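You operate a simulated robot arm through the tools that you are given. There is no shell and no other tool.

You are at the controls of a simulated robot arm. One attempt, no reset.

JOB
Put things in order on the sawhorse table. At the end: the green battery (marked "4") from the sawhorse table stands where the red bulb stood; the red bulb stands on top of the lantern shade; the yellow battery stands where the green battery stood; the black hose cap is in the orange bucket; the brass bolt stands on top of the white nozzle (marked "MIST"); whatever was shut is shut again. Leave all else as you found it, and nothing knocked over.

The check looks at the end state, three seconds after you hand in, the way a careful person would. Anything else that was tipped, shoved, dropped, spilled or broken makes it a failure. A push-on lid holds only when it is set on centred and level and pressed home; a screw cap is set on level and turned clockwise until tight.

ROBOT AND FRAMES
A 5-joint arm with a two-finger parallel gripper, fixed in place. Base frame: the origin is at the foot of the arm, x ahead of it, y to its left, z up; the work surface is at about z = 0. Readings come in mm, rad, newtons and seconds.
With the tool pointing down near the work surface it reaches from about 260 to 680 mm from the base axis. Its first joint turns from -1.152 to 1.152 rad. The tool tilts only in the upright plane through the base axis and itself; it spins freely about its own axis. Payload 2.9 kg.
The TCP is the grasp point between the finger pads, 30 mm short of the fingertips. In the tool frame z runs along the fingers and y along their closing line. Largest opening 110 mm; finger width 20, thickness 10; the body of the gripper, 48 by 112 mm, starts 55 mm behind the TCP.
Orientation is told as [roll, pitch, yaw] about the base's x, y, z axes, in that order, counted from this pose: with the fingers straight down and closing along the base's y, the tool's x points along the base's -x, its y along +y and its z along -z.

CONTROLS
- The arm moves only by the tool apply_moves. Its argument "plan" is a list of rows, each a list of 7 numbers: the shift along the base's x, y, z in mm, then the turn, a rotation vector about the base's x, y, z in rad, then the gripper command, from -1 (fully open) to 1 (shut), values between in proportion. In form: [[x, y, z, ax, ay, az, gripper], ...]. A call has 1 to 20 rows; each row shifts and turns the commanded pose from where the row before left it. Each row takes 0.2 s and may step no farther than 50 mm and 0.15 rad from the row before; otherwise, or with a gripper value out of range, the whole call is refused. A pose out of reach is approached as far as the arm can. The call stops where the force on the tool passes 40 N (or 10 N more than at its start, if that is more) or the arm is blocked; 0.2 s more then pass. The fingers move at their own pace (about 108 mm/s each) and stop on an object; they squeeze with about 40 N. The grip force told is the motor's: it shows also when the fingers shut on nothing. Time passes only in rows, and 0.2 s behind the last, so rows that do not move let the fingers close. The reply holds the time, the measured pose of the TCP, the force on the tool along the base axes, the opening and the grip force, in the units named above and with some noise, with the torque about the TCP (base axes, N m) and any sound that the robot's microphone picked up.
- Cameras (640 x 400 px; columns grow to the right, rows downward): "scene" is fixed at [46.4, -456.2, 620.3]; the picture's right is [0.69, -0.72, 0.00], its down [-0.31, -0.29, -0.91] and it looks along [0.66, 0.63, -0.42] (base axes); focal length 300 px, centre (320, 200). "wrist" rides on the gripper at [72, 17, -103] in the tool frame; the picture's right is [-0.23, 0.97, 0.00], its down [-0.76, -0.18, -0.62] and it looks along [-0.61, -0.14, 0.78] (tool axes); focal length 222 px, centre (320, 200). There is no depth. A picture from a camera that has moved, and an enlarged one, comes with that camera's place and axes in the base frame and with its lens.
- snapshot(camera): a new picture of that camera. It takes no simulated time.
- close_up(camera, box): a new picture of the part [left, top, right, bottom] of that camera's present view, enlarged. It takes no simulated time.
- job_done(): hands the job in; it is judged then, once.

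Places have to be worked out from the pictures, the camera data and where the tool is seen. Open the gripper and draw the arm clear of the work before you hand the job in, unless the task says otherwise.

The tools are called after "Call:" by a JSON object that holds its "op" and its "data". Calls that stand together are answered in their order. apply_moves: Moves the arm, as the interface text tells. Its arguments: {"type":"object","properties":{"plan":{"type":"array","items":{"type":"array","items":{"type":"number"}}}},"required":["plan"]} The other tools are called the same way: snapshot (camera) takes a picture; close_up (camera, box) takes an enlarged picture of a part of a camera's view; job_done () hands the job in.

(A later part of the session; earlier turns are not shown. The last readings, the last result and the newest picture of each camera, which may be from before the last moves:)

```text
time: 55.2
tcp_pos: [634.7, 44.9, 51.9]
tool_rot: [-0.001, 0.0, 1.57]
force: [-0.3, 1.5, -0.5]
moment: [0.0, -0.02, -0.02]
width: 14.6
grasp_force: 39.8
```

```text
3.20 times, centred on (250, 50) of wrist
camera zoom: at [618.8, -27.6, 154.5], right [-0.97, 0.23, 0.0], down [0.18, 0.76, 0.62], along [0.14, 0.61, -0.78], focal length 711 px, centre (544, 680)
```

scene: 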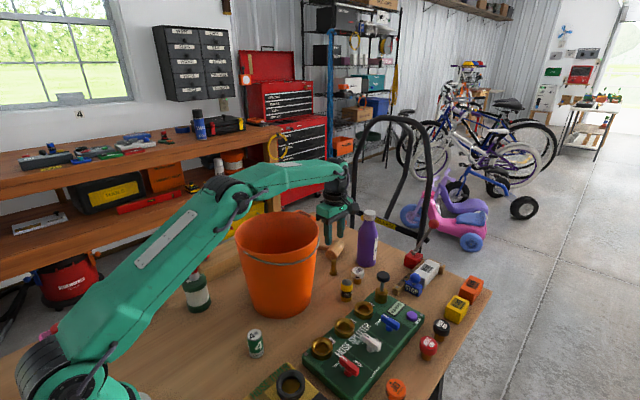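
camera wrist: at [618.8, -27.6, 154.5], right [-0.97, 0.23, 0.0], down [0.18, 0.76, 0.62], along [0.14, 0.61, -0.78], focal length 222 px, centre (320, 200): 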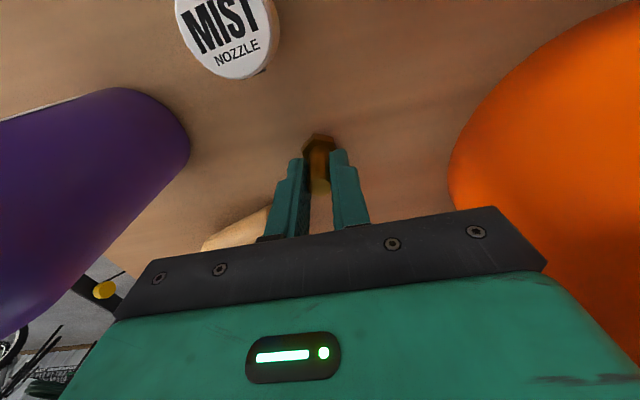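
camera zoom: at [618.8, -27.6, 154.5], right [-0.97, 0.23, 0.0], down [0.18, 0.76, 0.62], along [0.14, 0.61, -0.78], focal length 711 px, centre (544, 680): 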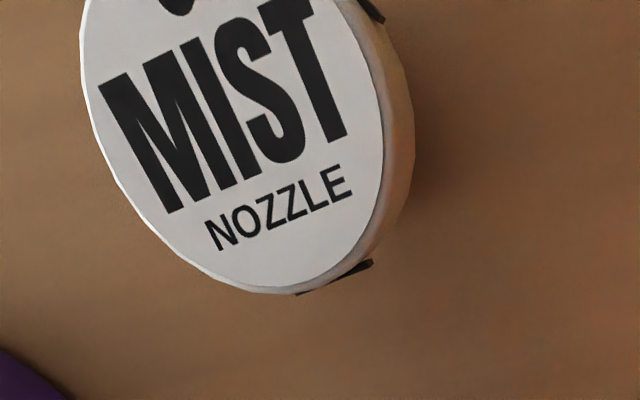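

Gripped (14.6 mm). I lift 100 mm and carry the bolt over the MIST nozzle (about (652.5, -34.3)) to look before lowering.

Call:
{"op": "apply_moves", "data": {"plan": [[0, 0, 20, 0, 0, 0, 0.9], [0, 0, 40, 0, 0, 0, 0.9], [0, 0, 40, 0, 0, 0, 0.9], [8.4, -39.7, 0, 0, 0, 0, 0.9], [8.5, -39.7, 0, 0, 0, 0, 0.9], [0, 0, 0, 0, 0, 0, 0.9]]}}

Call:
{"op": "close_up", "data": {"camera": "wrist", "box": [260, 80, 380, 200]}}

Call:
{"op": "close_up", "data": {"camera": "scene", "box": [310, 210, 410, 300]}}

Call:
{"op": "snapshot", "data": {"camera": "wrist"}}

```text
time: 56.6
tcp_pos: [652.2, -33.8, 150.6]
tool_rot: [0.0, 0.0, 1.573]
force: [-0.1, 0.0, -0.4]
moment: [0.02, 0.0, 0.0]
width: 14.7
grasp_force: 40.8
```

```text
3.33 times, centred on (320, 140) of wrist
camera zoom: at [635.7, -107.1, 254.3], right [-0.97, 0.23, 0.0], down [0.18, 0.76, 0.62], along [0.14, 0.61, -0.78], focal length 740 px, centre (320, 400)
```

zoom: 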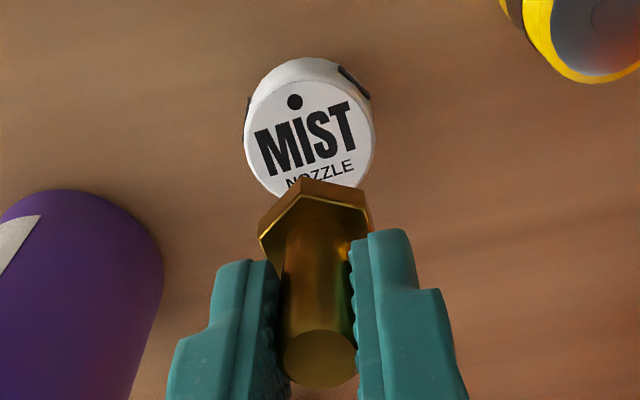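

```text
4.44 times, centred on (360, 255) of scene
camera zoom: at [46.3, -456.2, 620.3], right [0.69, -0.72, 0.0], down [-0.31, -0.29, -0.91], along [0.66, 0.63, -0.42], focal length 1336 px, centre (142, -44)
```

zoom: 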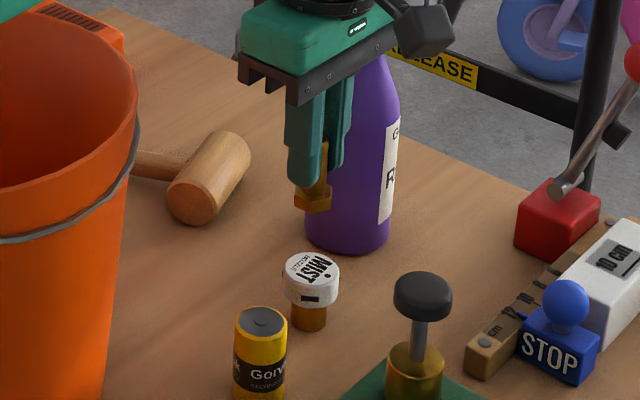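

```text
taken
camera wrist: at [635.7, -107.1, 254.3], right [-0.97, 0.23, 0.0], down [0.18, 0.76, 0.62], along [0.14, 0.61, -0.78], focal length 222 px, centre (320, 200)
```

wrist: 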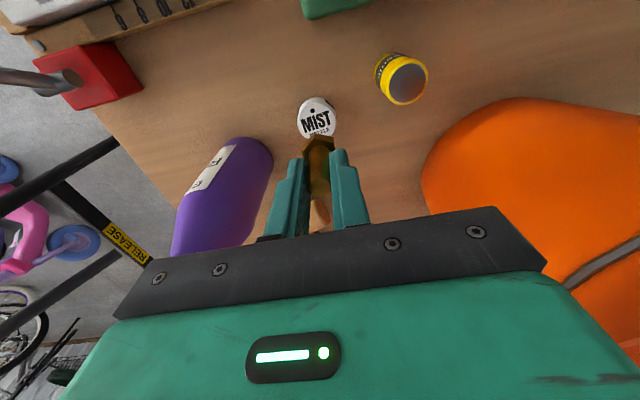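

The nozzle's face is slightly offset from the bolt axis. I zoom further in on the scene view to get the bolt head's underside relative to the nozzle face.

Call:
{"op": "close_up", "data": {"camera": "scene", "box": [345, 245, 385, 285]}}

Call:
{"op": "close_up", "data": {"camera": "wrist", "box": [290, 90, 350, 150]}}

```text
10.00 times, centred on (365, 265) of scene
camera zoom: at [46.3, -456.2, 620.3], right [0.69, -0.72, 0.0], down [-0.31, -0.29, -0.91], along [0.66, 0.63, -0.42], focal length 3005 px, centre (-130, -450)
```

zoom: 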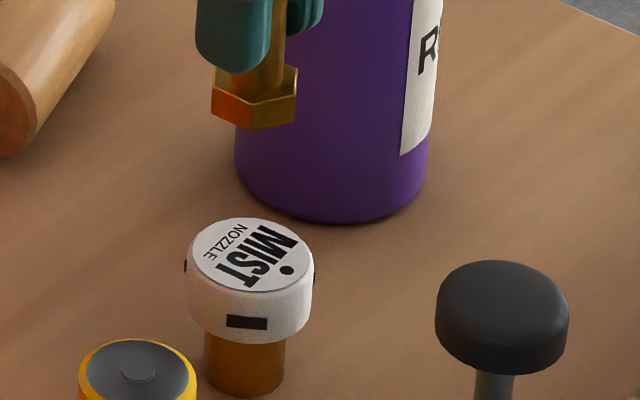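

```text
6.67 times, centred on (320, 120) of wrist
camera zoom: at [635.7, -107.1, 254.3], right [-0.97, 0.23, 0.0], down [0.18, 0.76, 0.62], along [0.14, 0.61, -0.78], focal length 1481 px, centre (320, 733)
```

zoom: 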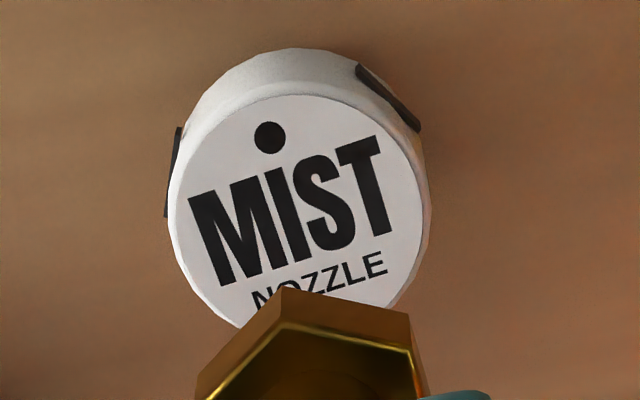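

Both views agree on a correction of about (+2.3, -1.5) mm. I apply it and lower to roughly 6 mm above the nozzle face.

Call:
{"op": "apply_moves", "data": {"plan": [[2.3, -1.5, 0, 0, 0, 0, 0.9], [0, 0, -25, 0, 0, 0, 0.9], [0, 0, -15, 0, 0, 0, 0.9], [0, 0, -7, 0, 0, 0, 0.9], [0, 0, 0, 0, 0, 0, 0.9]]}}

Call:
{"op": "close_up", "data": {"camera": "scene", "box": [345, 245, 385, 285]}}

Call:
{"op": "close_up", "data": {"camera": "wrist", "box": [260, 100, 380, 200]}}

```text
time: 57.8
tcp_pos: [653.3, -37.5, 104.0]
tool_rot: [0.001, 0.0, 1.57]
force: [-0.4, 0.7, -0.8]
moment: [-0.02, -0.01, 0.02]
width: 14.8
grasp_force: 40.3
```

```text
10.00 times, centred on (365, 265) of scene
camera zoom: at [46.4, -456.2, 620.3], right [0.69, -0.72, 0.0], down [-0.31, -0.29, -0.91], along [0.66, 0.63, -0.42], focal length 3005 px, centre (-130, -450)
```

zoom: 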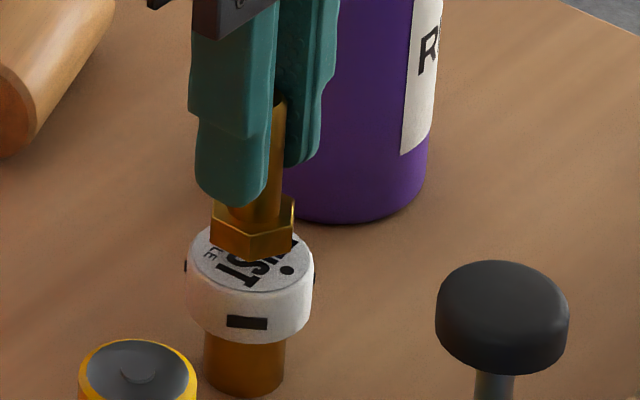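

```text
4.00 times, centred on (320, 150) of wrist
camera zoom: at [637.3, -108.3, 207.4], right [-0.97, 0.23, 0.0], down [0.18, 0.76, 0.62], along [0.14, 0.61, -0.78], focal length 888 px, centre (320, 400)
```

zoom: 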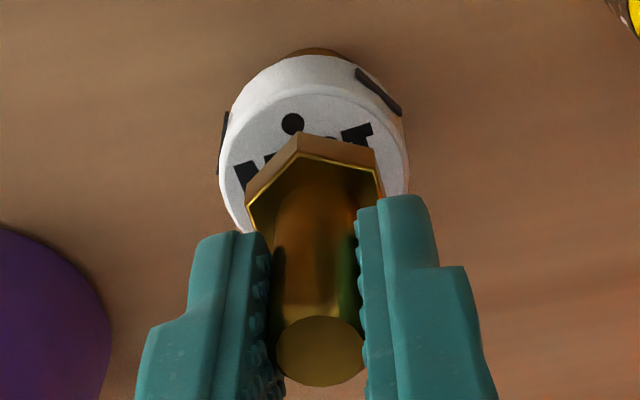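

The bolt head is nearly centred over the face. I nudge +1 mm in x and lower until contact.

Call:
{"op": "apply_moves", "data": {"plan": [[1, 0, 0, 0, 0, 0, 0.9], [0, 0, -3, 0, 0, 0, 0.9], [0, 0, -1.5, 0, 0, 0, 0.9], [0, 0, 0, 0, 0, 0, 0.9]]}}

Call:
{"op": "close_up", "data": {"camera": "scene", "box": [345, 245, 385, 285]}}

```text
time: 58.8
tcp_pos: [656.0, -36.0, 99.2]
tool_rot: [0.001, 0.0, 1.571]
force: [0.6, -0.3, -1.4]
moment: [-0.04, -0.01, -0.04]
width: 14.8
grasp_force: 40.4
```

```text
10.00 times, centred on (365, 265) of scene
camera zoom: at [46.4, -456.2, 620.3], right [0.69, -0.72, 0.0], down [-0.31, -0.29, -0.91], along [0.66, 0.63, -0.42], focal length 3005 px, centre (-130, -450)
```

zoom: 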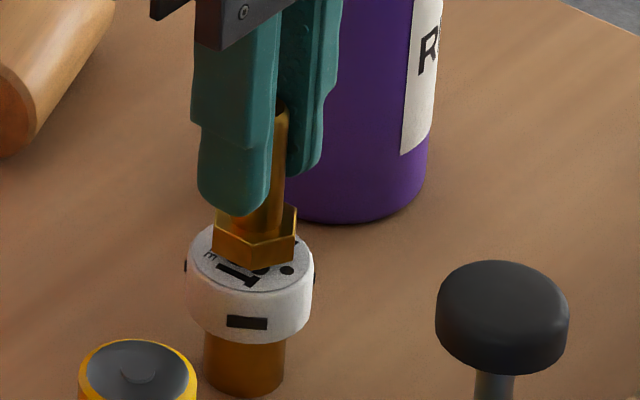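

Well centred, and a millimetre or two above the face. I lower in sub-millimetre steps.

Call:
{"op": "apply_moves", "data": {"plan": [[0, 0, -0.8, 0, 0, 0, 0.9], [0, 0, -0.7, 0, 0, 0, 0.9], [0, 0, 0, 0, 0, 0, 0.9]]}}

```text
time: 59.6
tcp_pos: [655.6, -35.2, 98.6]
tool_rot: [0.001, 0.0, 1.573]
force: [-0.2, -0.3, -1.2]
moment: [-0.04, 0.0, 0.02]
width: 14.8
grasp_force: 40.1
```

No contact yet; continuing in small steps.

Call:
{"op": "apply_moves", "data": {"plan": [[0, 0, -0.7, 0, 0, 0, 0.9], [0, 0, -0.5, 0, 0, 0, 0.9], [0, 0, 0, 0, 0, 0, 0.9]]}}

Call:
{"op": "close_up", "data": {"camera": "scene", "box": [345, 245, 385, 285]}}

```text
time: 60.4
tcp_pos: [655.3, -35.8, 96.9]
tool_rot: [0.0, 0.001, 1.572]
force: [-0.1, -0.1, -1.4]
moment: [0.01, -0.02, 0.01]
width: 14.7
grasp_force: 40.0
```

```text
10.00 times, centred on (365, 265) of scene
camera zoom: at [46.4, -456.2, 620.3], right [0.69, -0.72, 0.0], down [-0.31, -0.29, -0.91], along [0.66, 0.63, -0.42], focal length 3005 px, centre (-130, -450)
```

zoom: 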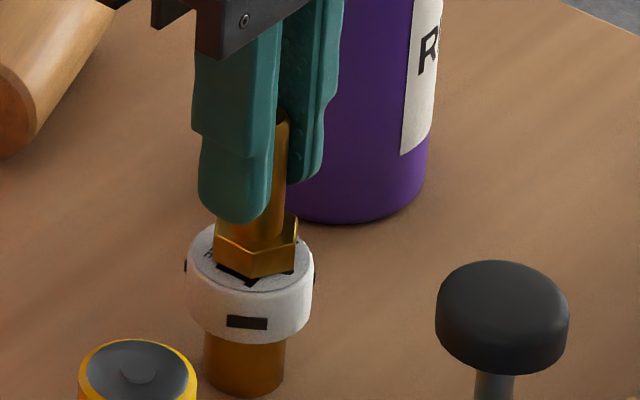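

Still free. Half-millimetre steps.

Call:
{"op": "apply_moves", "data": {"plan": [[0, 0, -0.5, 0, 0, 0, 0.9], [0, 0, -0.5, 0, 0, 0, 0.9], [0, 0, 0, 0, 0, 0, 0.9]]}}

```text
time: 61.2
tcp_pos: [655.5, -36.5, 96.1]
tool_rot: [-0.001, 0.001, 1.571]
force: [0.3, -0.4, -0.6]
moment: [0.02, 0.02, -0.03]
width: 14.5
grasp_force: 40.1
```

Call:
{"op": "apply_moves", "data": {"plan": [[0, 0, -0.5, 0, 0, 0, 0.9], [0, 0, 0, 0, 0, 0, 0.9]]}}

Call:
{"op": "close_up", "data": {"camera": "scene", "box": [345, 245, 385, 285]}}

```text
time: 61.8
tcp_pos: [655.9, -36.2, 95.1]
tool_rot: [0.001, 0.0, 1.57]
force: [0.0, 0.7, -1.5]
moment: [-0.03, -0.01, 0.02]
width: 15.0
grasp_force: 39.9
```

```text
10.00 times, centred on (365, 265) of scene
camera zoom: at [46.4, -456.2, 620.3], right [0.69, -0.72, 0.0], down [-0.31, -0.29, -0.91], along [0.66, 0.63, -0.42], focal length 3005 px, centre (-130, -450)
```

zoom: 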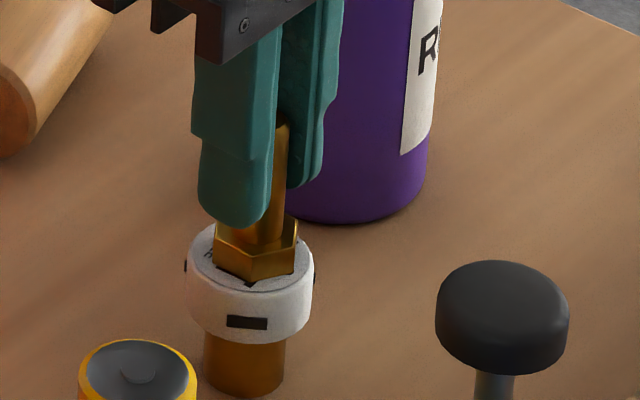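

Still only the weight on the sensor; the face must be a bit lower than assumed. I keep lowering in half-millimetre steps.

Call:
{"op": "apply_moves", "data": {"plan": [[0, 0.7, -0.3, 0, 0, 0, 0.9], [0, 0, -0.4, 0, 0, 0, 0.9], [0, 0, 0, 0, 0, 0, 0.9]]}}

```text
time: 62.6
tcp_pos: [655.8, -34.3, 94.1]
tool_rot: [-0.002, 0.001, 1.571]
force: [0.0, -0.5, 2.5]
moment: [-0.03, 0.01, 0.02]
width: 14.7
grasp_force: 39.7
```

Force rose to +2.5 N: contact is starting. One more 0.3 mm to seat it.

Call:
{"op": "apply_moves", "data": {"plan": [[0, 0, -0.3, 0, 0, 0, 0.9], [0, 0, 0, 0, 0, 0, 0.9]]}}

Call:
{"op": "close_up", "data": {"camera": "scene", "box": [345, 245, 385, 285]}}

```text
time: 63.2
tcp_pos: [655.8, -35.1, 95.6]
tool_rot: [-0.001, 0.0, 1.57]
force: [-0.5, -0.5, 5.9]
moment: [-0.03, 0.03, 0.04]
width: 14.5
grasp_force: 39.6
```

```text
10.00 times, centred on (365, 265) of scene
camera zoom: at [46.3, -456.2, 620.3], right [0.69, -0.72, 0.0], down [-0.31, -0.29, -0.91], along [0.66, 0.63, -0.42], focal length 3005 px, centre (-130, -450)
```

zoom: 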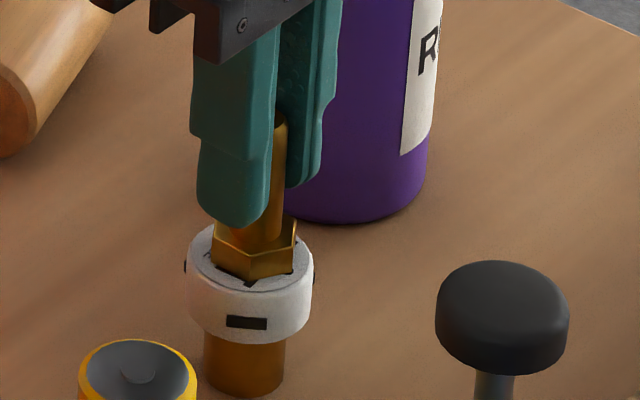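

The head sits on the nozzle face. I open the fingers gently.

Call:
{"op": "apply_moves", "data": {"plan": [[0, 0, 0.2, 0, 0, 0, 0.9], [0, 0, 0, 0, 0, 0, 0.75], [0, 0, 0, 0, 0, 0, 0.7], [0, 0, 0, 0, 0, 0, 0.6], [0, 0, 0, 0, 0, 0, 0.4], [0, 0, 0, 0, 0, 0, 0.3], [0, 0, 0, 0, 0, 0, 0.3]]}}

Call:
{"op": "snapshot", "data": {"camera": "wrist"}}

Call:
{"op": "close_up", "data": {"camera": "scene", "box": [335, 235, 385, 285]}}

```text
time: 64.8
tcp_pos: [656.0, -35.1, 94.4]
tool_rot: [-0.001, 0.001, 1.571]
force: [0.1, -0.4, -0.3]
moment: [0.0, -0.01, -0.04]
width: 38.5
grasp_force: 0.0
```

```text
taken
camera wrist: at [639.2, -107.7, 198.0], right [-0.97, 0.23, 0.0], down [0.18, 0.76, 0.62], along [0.14, 0.61, -0.78], focal length 222 px, centre (320, 200)
```

wrist: 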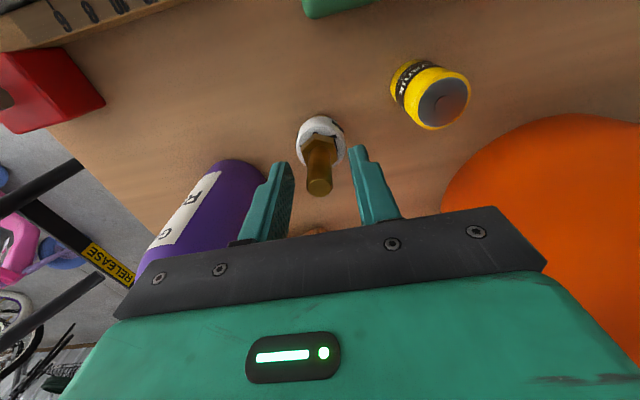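

```text
8.00 times, centred on (360, 260) of scene
camera zoom: at [46.4, -456.2, 620.3], right [0.69, -0.72, 0.0], down [-0.31, -0.29, -0.91], along [0.66, 0.63, -0.42], focal length 2404 px, centre (0, -280)
```

zoom: 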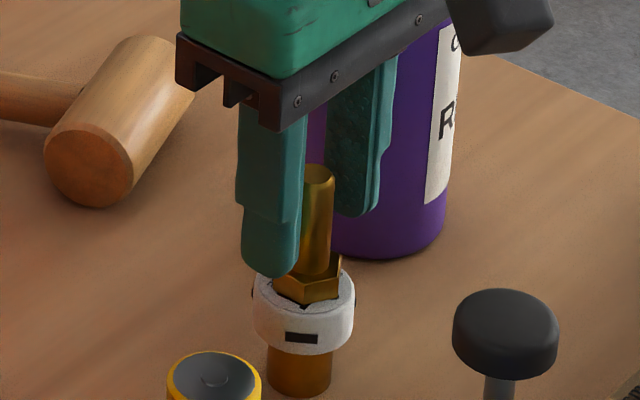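

The bolt stands on the nozzle. I lift clear, move inward, and travel toward the black hose cap (about (629, -300), radius ≈ 697, so it will need a slight outward tilt), turning the tool so the camera is on the outer side.

Call:
{"op": "apply_moves", "data": {"plan": [[0, 0, 20, 0, 0, 0, 0.3], [0, 0, 30, 0, 0, 0, 0.3], [0, 0, 25, 0, 0, 0, 0.3], [-40, -10, 20, 0, 0, 0, 0.3], [-40, -10, 20, 0, 0, 0, 0.3], [-3.2, -42.4, 0, 0, 0, 0.1407, 0.1], [-3.2, -42.4, 0, 0, 0, 0.1407, 0.1], [-3.2, -42.4, 0, 0, 0, 0.1407, 0.1], [-3.2, -42.4, 0, 0, 0, 0.1407, 0.1], [-3.2, -42.4, 0, 0, 0, 0.1407, 0.1], [0, 0, 0, 0, 0, 0.1407, 0.1], [0, 0, 0, 0, 0, 0.1407, 0.1], [0, 0, 0, 0, 0, 0.1407, 0.1], [0, 0, 0, 0, 0, 0, 0.1]]}}

Call:
{"op": "snapshot", "data": {"camera": "wrist"}}

Call:
{"op": "snapshot", "data": {"camera": "scene"}}

```text
time: 67.8
tcp_pos: [565.7, -253.0, 209.8]
tool_rot: [0.0, 0.0, 2.59]
force: [0.2, 0.1, -0.2]
moment: [0.0, -0.03, 0.0]
width: 49.6
grasp_force: 0.1
out of reach, approached as far as the arm can: row 13
```

```text
taken
camera wrist: at [619.3, -305.7, 312.6], right [-0.7, -0.71, 0.0], down [-0.56, 0.55, 0.62], along [-0.44, 0.44, -0.78], focal length 222 px, centre (320, 200)
```

wrist: 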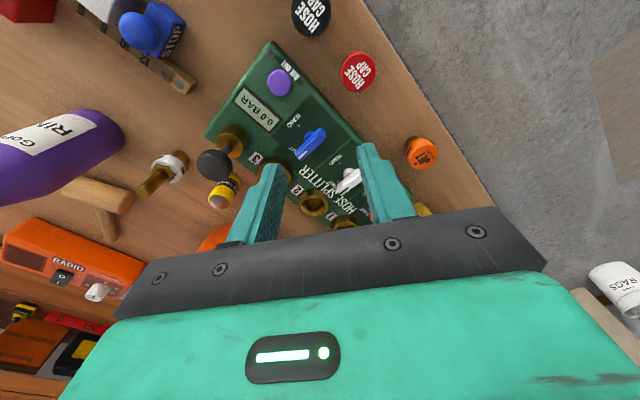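

```text
taken
```

scene: 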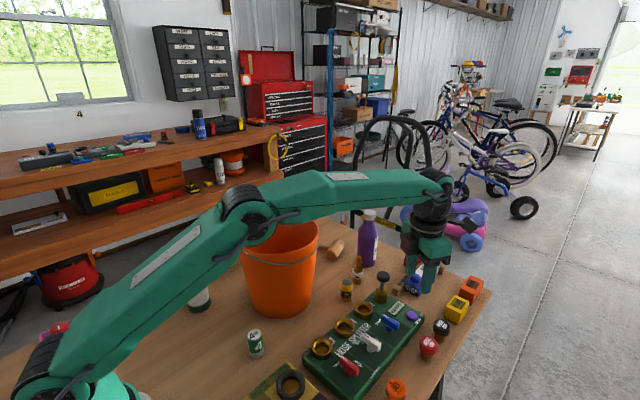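

The wrist spin hit its limit at row 13, so the camera-outward orientation isn't quite available; but this view shows the caps and the splitter corner well. I zoom in to measure them.

Call:
{"op": "close_up", "data": {"camera": "wrist", "box": [200, 0, 400, 120]}}

Call:
{"op": "close_up", "data": {"camera": "scene", "box": [400, 290, 480, 370]}}

Call:
{"op": "close_up", "data": {"camera": "scene", "box": [330, 240, 400, 310]}}

```text
3.20 times, centred on (300, 60) of wrist
camera zoom: at [619.3, -305.7, 312.6], right [-0.7, -0.71, 0.0], down [-0.56, 0.55, 0.62], along [-0.44, 0.44, -0.78], focal length 711 px, centre (384, 648)
```

zoom: 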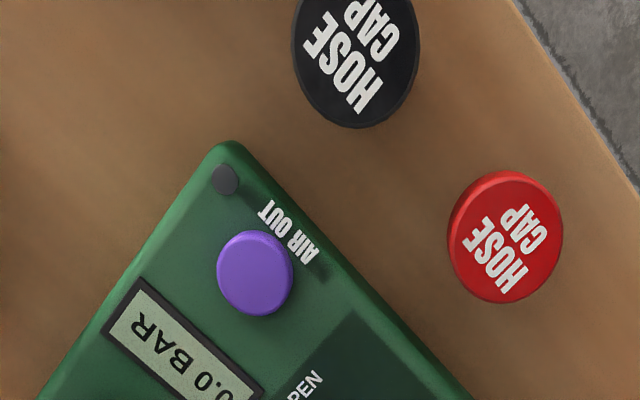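

```text
5.00 times, centred on (440, 330) of scene
camera zoom: at [46.4, -456.2, 620.3], right [0.69, -0.72, 0.0], down [-0.31, -0.29, -0.91], along [0.66, 0.63, -0.42], focal length 1503 px, centre (-280, -450)
```

zoom: 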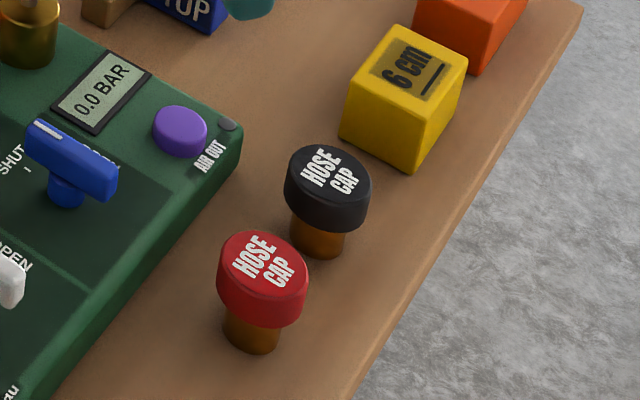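

```text
5.71 times, centred on (365, 275) of scene
camera zoom: at [46.4, -456.2, 620.3], right [0.69, -0.72, 0.0], down [-0.31, -0.29, -0.91], along [0.66, 0.63, -0.42], focal length 1717 px, centre (63, -229)
```

zoom: 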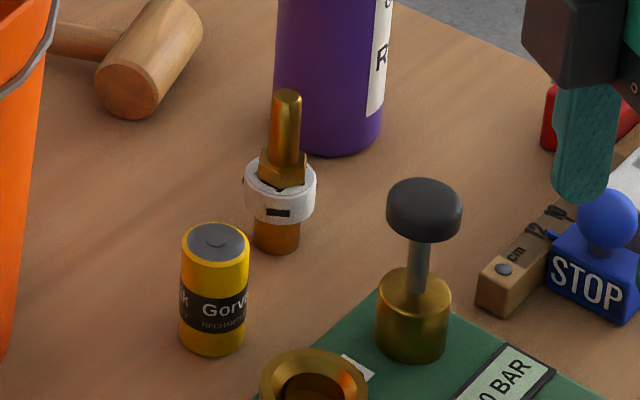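

Measured: black cap at about (631, -303) with a 38 mm head, splitter edge at y≈-259.5. I'll use the camera-inner orientation (yaw = azimuth ≈ -0.448 rad), so I spin the tool back in place at this height.

Call:
{"op": "apply_moves", "data": {"plan": [[0, 0, 0, 0, 0, -0.145, 0.1], [0, 0, 0, 0, 0, -0.145, 0.1], [0, 0, 0, 0, 0, -0.145, 0.1], [0, 0, 0, 0, 0, -0.145, 0.1], [0, 0, 0, 0, 0, -0.145, 0.1], [0, 0, 0, 0, 0, -0.145, 0.1], [0, 0, 0, 0, 0, -0.145, 0.1], [0, 0, 0, 0, 0, -0.145, 0.1], [0, 0, 0, 0, 0, -0.145, 0.1], [0, 0, 0, 0, 0, -0.145, 0.1], [0, 0, 0, 0, 0, -0.145, 0.1], [0, 0, 0, 0, 0, -0.145, 0.1], [0, 0, 0, 0, 0, -0.145, 0.1], [0, 0, 0, 0, 0, -0.145, 0.1], [0, 0, 0, 0, 0, -0.145, 0.1], [0, 0, 0, 0, 0, -0.145, 0.1], [0, 0, 0, 0, 0, -0.145, 0.1], [0, 0, 0, 0, 0, -0.145, 0.1], [0, 0, 0, 0, 0, -0.145, 0.1], [0, 0, 0, 0, 0, -0.145, 0.1]]}}

```text
time: 72.0
tcp_pos: [565.8, -252.6, 209.1]
tool_rot: [0.0, -0.001, -0.314]
force: [1.2, 0.3, -0.3]
moment: [-0.03, 0.01, -0.01]
width: 49.3
grasp_force: 0.0
```

Yaw is now -0.314. I finish the rotation to -0.448 and move to radius ≈650 along the cap's azimuth at z≈165 for a closer look.

Call:
{"op": "apply_moves", "data": {"plan": [[10, -14.3, -20, 0, 0, -0.067, 0.1], [10.2, -14.3, -24, 0, 0, -0.067, 0.1], [0, 0, 0, 0, 0, 0, 0.1]]}}

Call:
{"op": "snapshot", "data": {"camera": "wrist"}}

Call:
{"op": "close_up", "data": {"camera": "wrist", "box": [240, 90, 400, 210]}}

Call:
{"op": "close_up", "data": {"camera": "scene", "box": [370, 200, 500, 370]}}

```text
time: 72.8
tcp_pos: [586.0, -281.0, 165.7]
tool_rot: [-0.001, 0.001, -0.447]
force: [0.2, 0.0, -0.4]
moment: [0.04, -0.04, 0.02]
width: 49.6
grasp_force: 0.0
```

```text
taken
camera wrist: at [528.2, -235.4, 269.1], right [0.63, 0.78, 0.0], down [0.61, -0.49, 0.62], along [0.49, -0.39, -0.78], focal length 222 px, centre (320, 200)
```

wrist: 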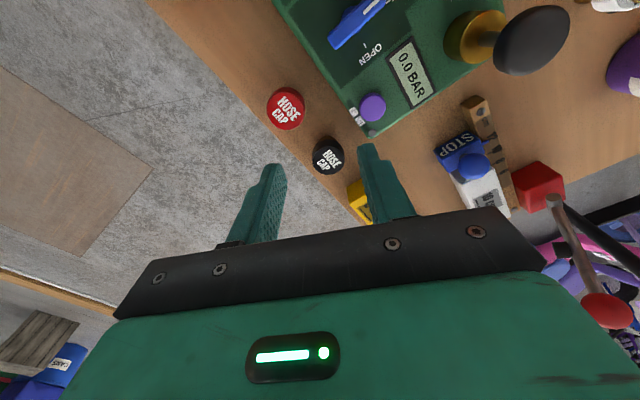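

```text
3.33 times, centred on (320, 150) of wrist
camera zoom: at [528.2, -235.4, 269.1], right [0.63, 0.78, 0.0], down [0.61, -0.49, 0.62], along [0.49, -0.39, -0.78], focal length 740 px, centre (320, 367)
```

zoom: 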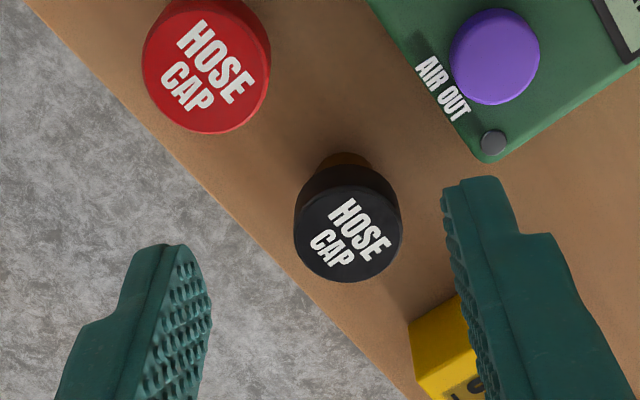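

```text
2.35 times, centred on (435, 285) of scene
camera zoom: at [46.4, -456.2, 620.3], right [0.69, -0.72, 0.0], down [-0.31, -0.29, -0.91], along [0.66, 0.63, -0.42], focal length 707 px, centre (49, 0)
```

zoom: 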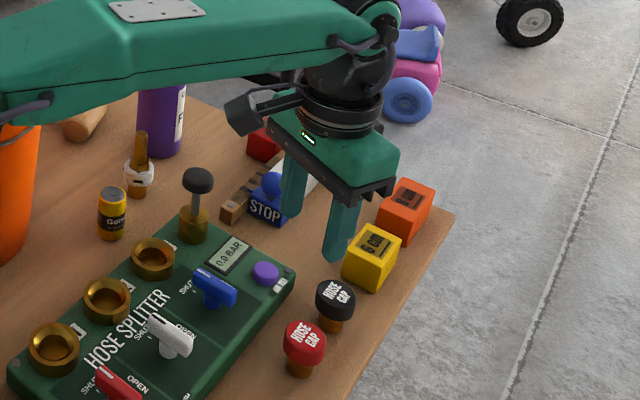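

Cap at about (630.2, -304.0), radius ≈ 700. I tilt the tool 10° outward and move out over the cap at z≈110.

Call:
{"op": "apply_moves", "data": {"plan": [[0, 0, 0, -0.0379, -0.0786, 0, 0.1], [0, 0, 0, -0.0379, -0.0786, 0, 0.1], [22.1, -11.4, -27, 0, 0, 0, 0.1], [22.1, -11.4, -28, 0, 0, 0, 0.1], [0, 0, 0, 0, 0, 0, 0.1]]}}

Call:
{"op": "snapshot", "data": {"camera": "wrist"}}

Call:
{"op": "close_up", "data": {"camera": "wrist", "box": [240, 90, 400, 210]}}

Call:
{"op": "close_up", "data": {"camera": "scene", "box": [370, 200, 500, 370]}}

```text
time: 74.0
tcp_pos: [629.8, -304.0, 110.8]
tool_rot: [-0.001, -0.174, -0.445]
force: [0.0, -0.5, -0.5]
moment: [0.03, -0.05, 0.0]
width: 49.7
grasp_force: 0.1
```

```text
taken
camera wrist: at [557.5, -251.0, 200.4], right [0.62, 0.78, 0.04], down [0.5, -0.44, 0.75], along [0.6, -0.44, -0.66], focal length 222 px, centre (320, 200)
```

wrist: 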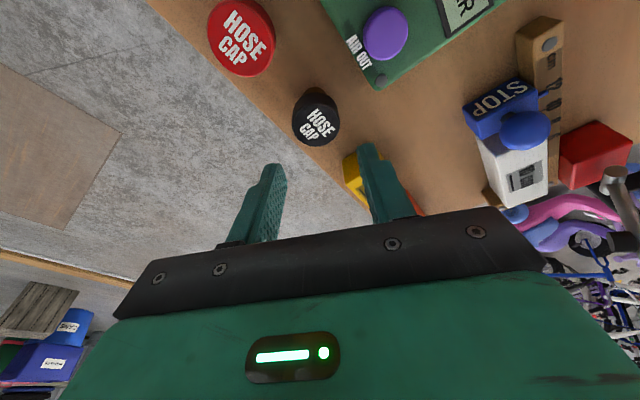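

```text
3.33 times, centred on (320, 150) of wrist
camera zoom: at [557.5, -251.0, 200.4], right [0.62, 0.78, 0.04], down [0.5, -0.44, 0.75], along [0.6, -0.44, -0.66], focal length 740 px, centre (320, 367)
```

zoom: 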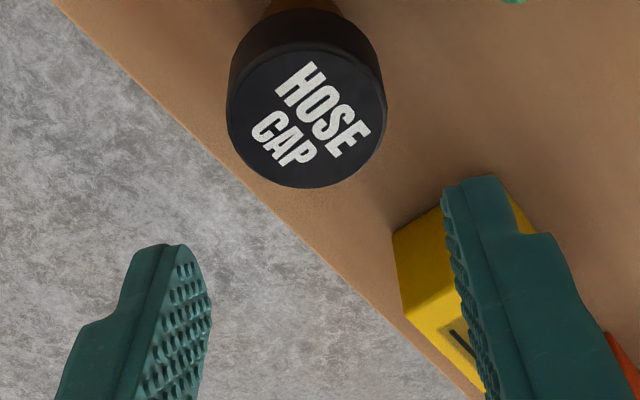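

```text
2.35 times, centred on (435, 285) of scene
camera zoom: at [46.4, -456.2, 620.3], right [0.69, -0.72, 0.0], down [-0.31, -0.29, -0.91], along [0.66, 0.63, -0.42], focal length 707 px, centre (49, 0)
```

zoom: 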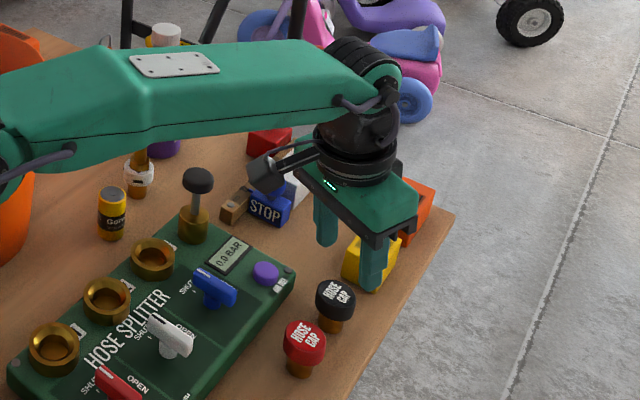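

The cap is within 1 mm of the TCP axis. I shift 3 mm inward (so the pads centre on the head), narrow slightly, and descend to z≈56 first.

Call:
{"op": "apply_moves", "data": {"plan": [[-2.7, 1.3, -20, 0, 0, 0, 0.15], [0, 0, -20, 0, 0, 0, 0.15], [0, 0, -14, 0, 0, 0, 0.15], [0, 0, 0, 0, 0, 0, 0.15]]}}

Call:
{"op": "snapshot", "data": {"camera": "wrist"}}

Call:
{"op": "close_up", "data": {"camera": "scene", "box": [380, 220, 480, 370]}}

```text
time: 75.0
tcp_pos: [627.6, -303.4, 56.3]
tool_rot: [-0.001, -0.175, -0.445]
force: [0.9, 0.3, 0.3]
moment: [0.01, -0.03, 0.02]
width: 46.9
grasp_force: 0.1
```

```text
taken
camera wrist: at [554.7, -249.3, 145.9], right [0.62, 0.78, 0.04], down [0.5, -0.44, 0.75], along [0.6, -0.44, -0.66], focal length 222 px, centre (320, 200)
```

wrist: 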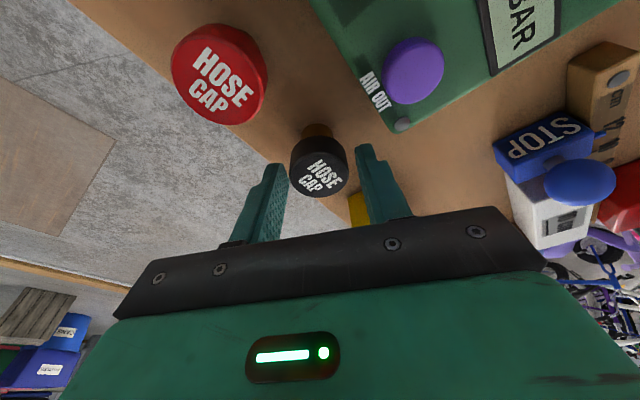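

```text
2.67 times, centred on (430, 295) of scene
camera zoom: at [46.4, -456.2, 620.3], right [0.69, -0.72, 0.0], down [-0.31, -0.29, -0.91], along [0.66, 0.63, -0.42], focal length 801 px, centre (27, -53)
```

zoom: 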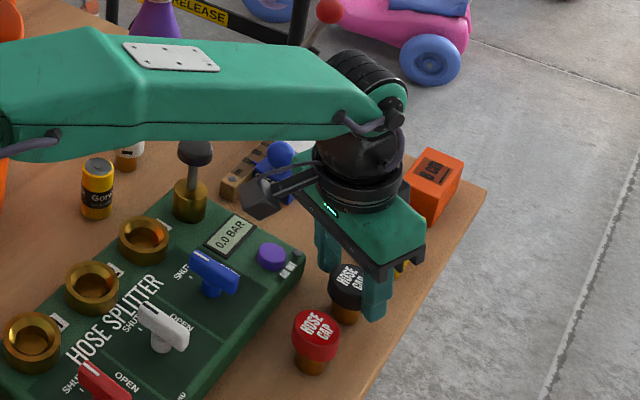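

The cap head is centred between the fingers and everything's clear. I lower 9 mm more and close.

Call:
{"op": "apply_moves", "data": {"plan": [[0, 0, -5, 0, 0, 0, 0.15], [0, 0, -4, 0, 0, 0, 0.15], [0, 0, 0, 0, 0, 0, 0.15], [0, 0, 0, 0, 0, 0, 0.25], [0, 0, 0, 0, 0, 0, 0.35], [0, 0, 0, 0, 0, 0, 0.55], [0, 0, 0, 0, 0, 0, 0.55]]}}

Call:
{"op": "snapshot", "data": {"camera": "wrist"}}

Call:
{"op": "close_up", "data": {"camera": "scene", "box": [400, 290, 480, 370]}}

```text
time: 76.6
tcp_pos: [626.5, -302.7, 48.0]
tool_rot: [0.001, -0.176, -0.444]
force: [-0.5, -0.5, 0.0]
moment: [0.01, 0.02, 0.0]
width: 36.8
grasp_force: 40.4
```

```text
taken
camera wrist: at [554.6, -249.5, 136.8], right [0.62, 0.78, 0.04], down [0.5, -0.44, 0.75], along [0.6, -0.44, -0.66], focal length 222 px, centre (320, 200)
```

wrist: 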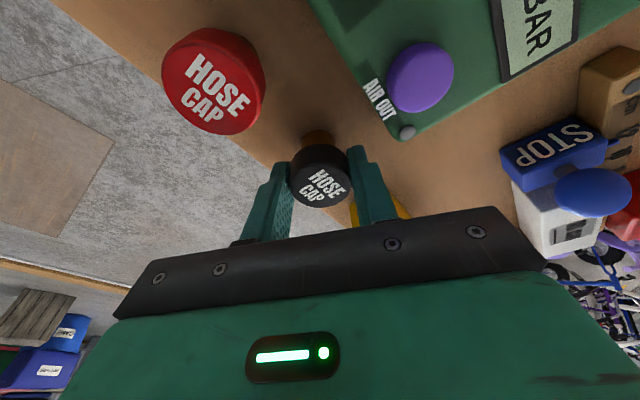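

```text
5.00 times, centred on (440, 330) of scene
camera zoom: at [46.4, -456.2, 620.3], right [0.69, -0.72, 0.0], down [-0.31, -0.29, -0.91], along [0.66, 0.63, -0.42], focal length 1503 px, centre (-280, -450)
```

zoom: 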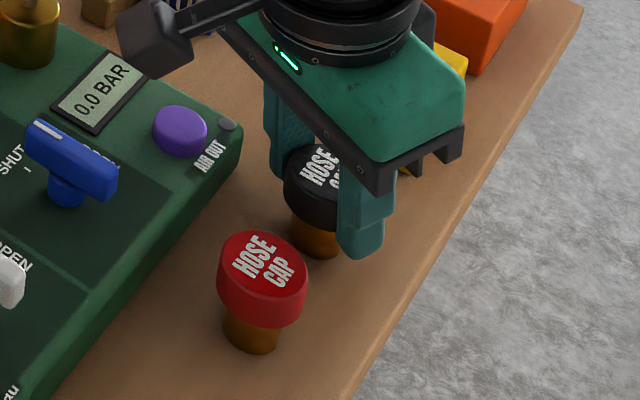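

Gripped (36.8 mm). I lift straight up 100 mm, then bring it inward while rising to z≈300.

Call:
{"op": "apply_moves", "data": {"plan": [[0, 0, 20, 0, 0, 0, 0.55], [0, 0, 40, 0, 0, 0, 0.55], [0, 0, 40, 0, 0, 0, 0.55], [-36, 17.4, 25, 0, 0, 0, 0.55], [-36, 17.4, 25, 0, 0, 0, 0.55], [-36, 17.4, 25, 0, 0, 0, 0.55], [0, 0, 40, 0, 0, 0, 0.55], [0, 0, 40, 0, 0, 0, 0.55], [0, 0, 0, 0, 0, 0, 0.55]]}}

Call:
{"op": "snapshot", "data": {"camera": "wrist"}}

Call:
{"op": "snapshot", "data": {"camera": "scene"}}

```text
time: 78.6
tcp_pos: [521.0, -250.6, 302.7]
tool_rot: [0.0, -0.175, -0.445]
force: [0.5, -0.4, -0.6]
moment: [0.02, 0.0, 0.03]
width: 36.3
grasp_force: 39.3
```

```text
taken
camera wrist: at [447.5, -197.2, 391.9], right [0.62, 0.78, 0.04], down [0.5, -0.44, 0.75], along [0.6, -0.44, -0.67], focal length 222 px, centre (320, 200)
```

wrist: 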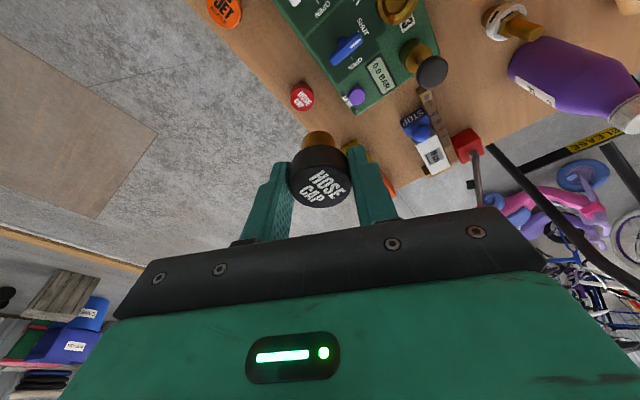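

```text
taken
```

scene: 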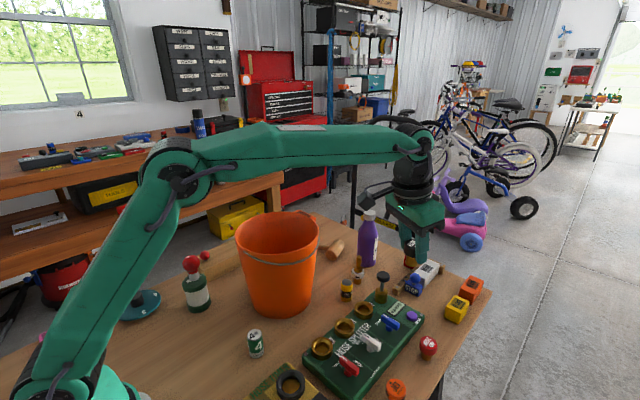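

The cap is held firmly. I swing along an arc about the base axis, keeping the tilt in the radial plane, to a point above the bucket (488, 93).

Call:
{"op": "apply_moves", "data": {"plan": [[6.0, 28.1, 0, 0, 0, 0.04907, 0.55], [4.4, 28.2, 0, 0, 0, 0.04907, 0.55], [3.1, 28.0, 0, 0, 0, 0.04907, 0.55], [1.6, 27.9, 0, 0, 0, 0.04907, 0.55], [0.1, 27.6, 0, 0, 0, 0.04907, 0.55], [-1.3, 27.3, 0, 0, 0, 0.04907, 0.55], [-2.6, 27.0, 0, 0, 0, 0.04907, 0.55], [-4.1, 26.4, 0, 0, 0, 0.04907, 0.55], [-5.2, 25.9, 0, 0, 0, 0.04907, 0.55], [-6.5, 25.4, 0, 0, 0, 0.04907, 0.55], [-7.9, 24.6, 0, 0, 0, 0.04907, 0.55], [-8.9, 24.0, 0, 0, 0, 0.04907, 0.55], [-10.0, 23.2, 0, 0, 0, 0.04907, 0.55], [0, 0, 0, 0, 0, 0, 0.55]]}}

Call:
{"op": "snapshot", "data": {"camera": "wrist"}}

Call:
{"op": "snapshot", "data": {"camera": "scene"}}

```text
time: 81.6
tcp_pos: [488.3, 92.0, 300.4]
tool_rot: [-0.001, -0.175, 0.195]
force: [0.0, 0.1, -0.8]
moment: [0.0, -0.01, 0.02]
width: 36.6
grasp_force: 39.8
```

```text
taken
camera wrist: at [397.7, 92.1, 390.9], right [0.03, 1.0, 0.04], down [0.66, -0.05, 0.75], along [0.75, 0.0, -0.66], focal length 222 px, centre (320, 200)
```

wrist: 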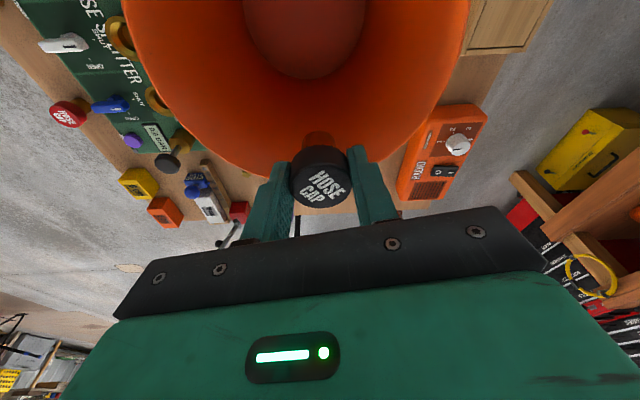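

```text
taken
```

scene: 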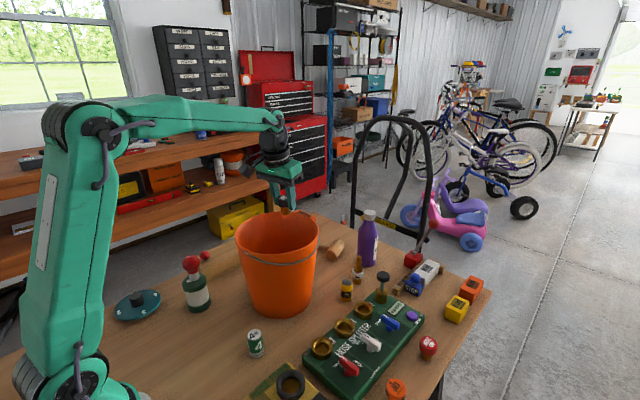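

The cap hangs over the bucket interior. I descend in stages: first to z≈180.

Call:
{"op": "apply_moves", "data": {"plan": [[0, 0, -40, 0, 0, 0, 0.55], [0, 0, -40, 0, 0, 0, 0.55], [0, 0, -40, 0, 0, 0, 0.55], [0, 0, 0, 0, 0, 0, 0.55]]}}

Call:
{"op": "snapshot", "data": {"camera": "wrist"}}

Call:
{"op": "close_up", "data": {"camera": "scene", "box": [180, 100, 360, 330]}}

```text
time: 82.6
tcp_pos: [488.1, 93.2, 181.5]
tool_rot: [0.0, -0.174, 0.191]
force: [0.1, 0.0, -0.4]
moment: [0.02, 0.0, -0.01]
width: 36.6
grasp_force: 39.8
```

```text
taken
camera wrist: at [398.2, 92.6, 271.2], right [0.03, 1.0, 0.04], down [0.66, -0.05, 0.75], along [0.75, 0.0, -0.66], focal length 222 px, centre (320, 200)
```

wrist: 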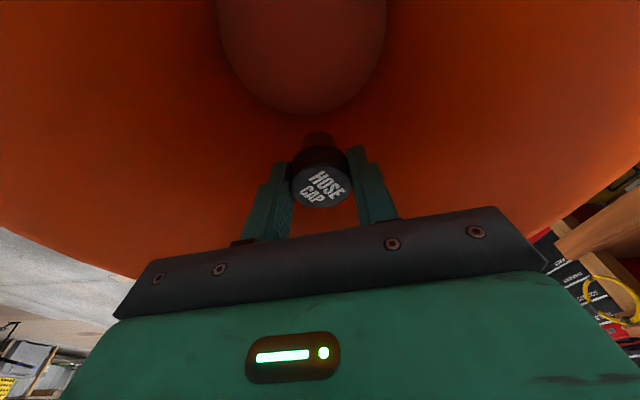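

```text
1.74 times, centred on (270, 215) of scene
camera zoom: at [46.4, -456.2, 620.3], right [0.69, -0.72, 0.0], down [-0.31, -0.29, -0.91], along [0.66, 0.63, -0.42], focal length 523 px, centre (407, 174)
```

zoom: 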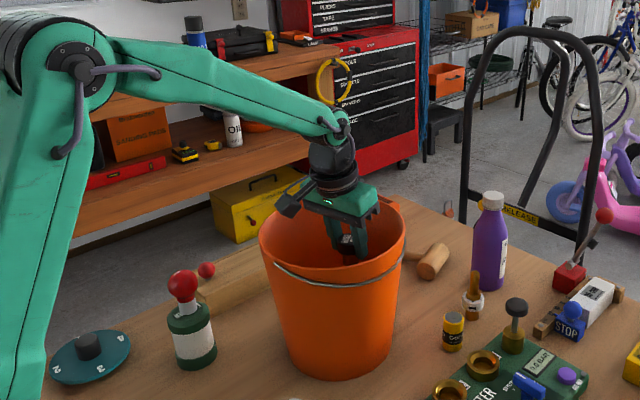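

Margins to the walls look fine on all sides (floor's far edge ≈ 49 mm beyond the TCP). I continue down to z≈78.

Call:
{"op": "apply_moves", "data": {"plan": [[3, 0.6, -35, 0, 0, 0, 0.55], [0, 0, -35, 0, 0, 0, 0.55], [0, 0, -34, 0, 0, 0, 0.55], [0, 0, 0, 0, 0, 0, 0.55]]}}

Call:
{"op": "snapshot", "data": {"camera": "wrist"}}

Call:
{"op": "close_up", "data": {"camera": "scene", "box": [180, 100, 360, 330]}}

```text
time: 83.6
tcp_pos: [491.8, 93.1, 78.7]
tool_rot: [-0.001, -0.174, 0.192]
force: [-0.5, 0.3, -1.0]
moment: [-0.01, 0.02, -0.01]
width: 36.5
grasp_force: 39.7
```

```text
taken
camera wrist: at [401.6, 93.2, 167.6], right [0.03, 1.0, 0.04], down [0.66, -0.05, 0.75], along [0.75, 0.0, -0.66], focal length 222 px, centre (320, 200)
```

wrist: 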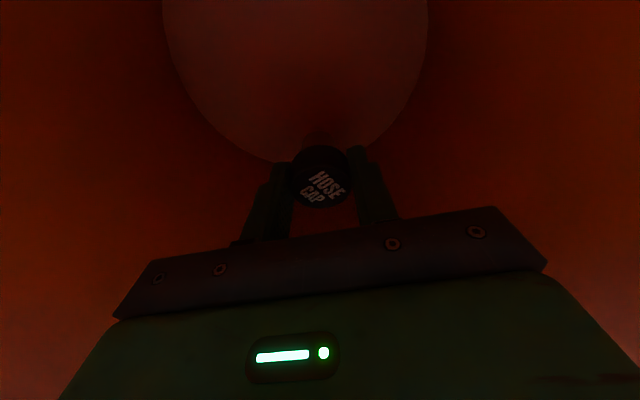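

```text
1.74 times, centred on (270, 215) of scene
camera zoom: at [46.4, -456.2, 620.3], right [0.69, -0.72, 0.0], down [-0.31, -0.29, -0.91], along [0.66, 0.63, -0.42], focal length 523 px, centre (407, 174)
```

zoom: 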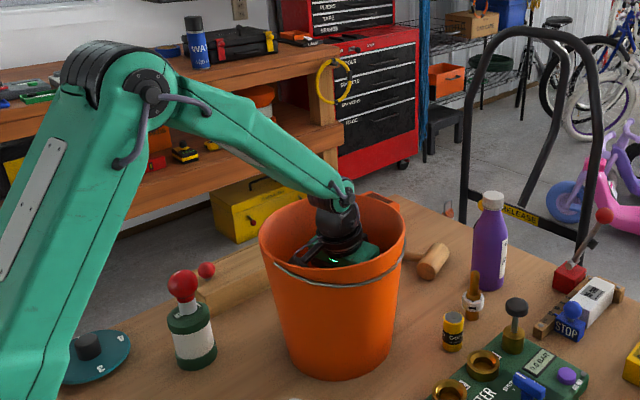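

All clear inside. I lower another 22 mm and then feel for the floor.

Call:
{"op": "apply_moves", "data": {"plan": [[0, 0, -12, 0, 0, 0, 0.55], [0, 0, -10, 0, 0, 0, 0.55], [0, 0, 0, 0, 0, 0, 0.55]]}}

Call:
{"op": "close_up", "data": {"camera": "wrist", "box": [220, 80, 420, 240]}}

```text
time: 84.4
tcp_pos: [491.8, 92.2, 55.7]
tool_rot: [-0.001, -0.175, 0.191]
force: [-0.3, -0.7, -0.5]
moment: [-0.01, -0.07, 0.02]
width: 36.6
grasp_force: 40.1
```

```text
2.50 times, centred on (320, 160) of wrist
camera zoom: at [401.1, 92.6, 145.2], right [0.03, 1.0, 0.04], down [0.66, -0.05, 0.75], along [0.75, 0.0, -0.67], focal length 555 px, centre (320, 300)
```

zoom: 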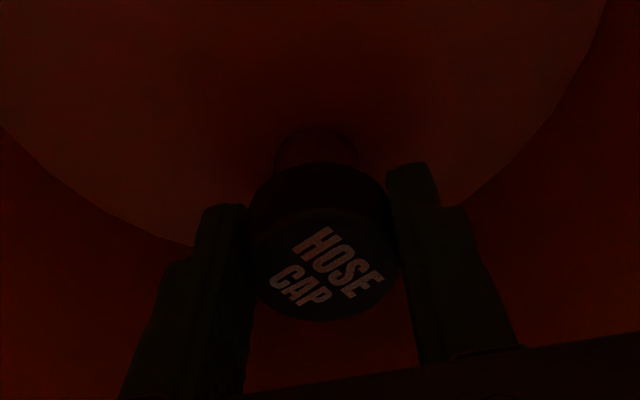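

Still no contact at z≈56. I lower in 1.5 mm steps, watching the force.

Call:
{"op": "apply_moves", "data": {"plan": [[0, 0, -1.5, 0, 0, 0, 0.55], [0, 0, -1.5, 0, 0, 0, 0.55], [0, 0, 0, 0, 0, 0, 0.55]]}}

```text
time: 85.2
tcp_pos: [490.4, 92.7, 53.5]
tool_rot: [0.0, -0.174, 0.192]
force: [0.8, 0.1, -0.3]
moment: [0.0, -0.02, -0.04]
width: 36.6
grasp_force: 39.6
```

Call:
{"op": "apply_moves", "data": {"plan": [[0, 0, -1, 0, 0, 0, 0.55], [0, 0, -1, 0, 0, 0, 0.55], [0, 0, 0, 0, 0, 0, 0.55]]}}

```text
time: 86.0
tcp_pos: [492.3, 93.8, 52.2]
tool_rot: [0.0, -0.178, 0.193]
force: [-3.2, -0.7, 12.5]
moment: [0.0, 0.16, -0.01]
width: 36.6
grasp_force: 39.9
```

The cap touches the bucket floor (12 N). I ease off 0.6 mm and open the fingers gently.

Call:
{"op": "apply_moves", "data": {"plan": [[0, 0, 0.6, 0, 0, 0, 0.55], [0, 0, 0, 0, 0, 0, 0.34], [0, 0, 0, 0, 0, 0, 0.28], [0, 0, 0, 0, 0, 0, 0.2], [0, 0, 0, 0, 0, 0, 0.1], [0, 0, 0, 0, 0, 0, 0.1]]}}

Call:
{"op": "close_up", "data": {"camera": "wrist", "box": [220, 80, 420, 240]}}

```text
time: 87.4
tcp_pos: [491.5, 92.2, 51.8]
tool_rot: [0.0, -0.174, 0.192]
force: [-0.5, -0.7, -0.6]
moment: [0.03, -0.02, 0.01]
width: 49.6
grasp_force: 0.1
```

```text
2.50 times, centred on (320, 160) of wrist
camera zoom: at [400.9, 92.6, 141.1], right [0.03, 1.0, 0.04], down [0.66, -0.05, 0.75], along [0.75, 0.0, -0.66], focal length 555 px, centre (320, 300)
```

zoom: 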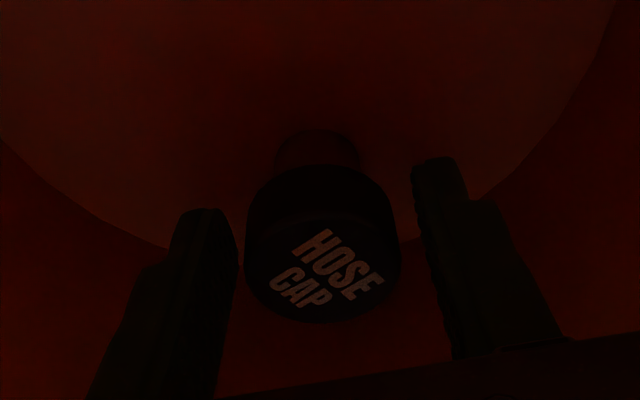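

The cap stands upright on the bucket floor, free of the fingers. I withdraw straight up.

Call:
{"op": "apply_moves", "data": {"plan": [[0, 0, 20, 0, 0, 0, 0.1], [0, 0, 40, 0, 0, 0, 0.1], [0, 0, 40, 0, 0, 0, 0.1], [0, 0, 40, 0, 0, 0, 0.1], [0, 0, 40, 0, 0, 0, 0.1], [0, 0, 40, 0, 0, 0, 0.1], [0, 0, 40, 0, 0, 0, 0.1], [0, 0, 40, 0, 0, 0, 0.1], [0, 0, 0, 0, 0, 0, 0.1]]}}

Call:
{"op": "snapshot", "data": {"camera": "wrist"}}

Call:
{"op": "snapshot", "data": {"camera": "scene"}}

```text
time: 89.4
tcp_pos: [492.2, 94.1, 351.7]
tool_rot: [0.002, -0.173, 0.193]
force: [0.4, 0.1, 0.4]
moment: [-0.01, 0.02, 0.01]
width: 49.5
grasp_force: 0.1
```

```text
taken
camera wrist: at [401.0, 92.8, 441.3], right [0.03, 1.0, 0.04], down [0.66, -0.05, 0.75], along [0.75, 0.0, -0.66], focal length 222 px, centre (320, 200)
```

wrist: 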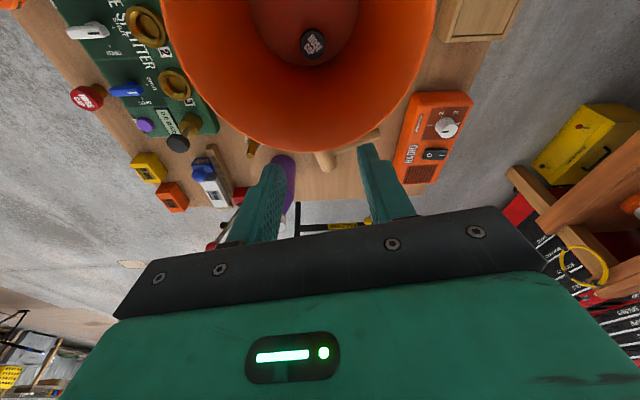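

```text
taken
```

scene: 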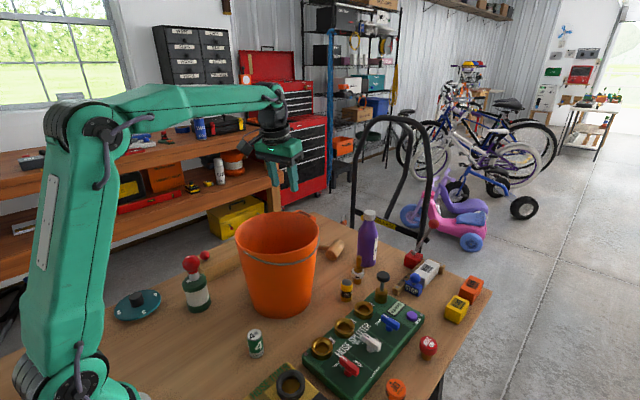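

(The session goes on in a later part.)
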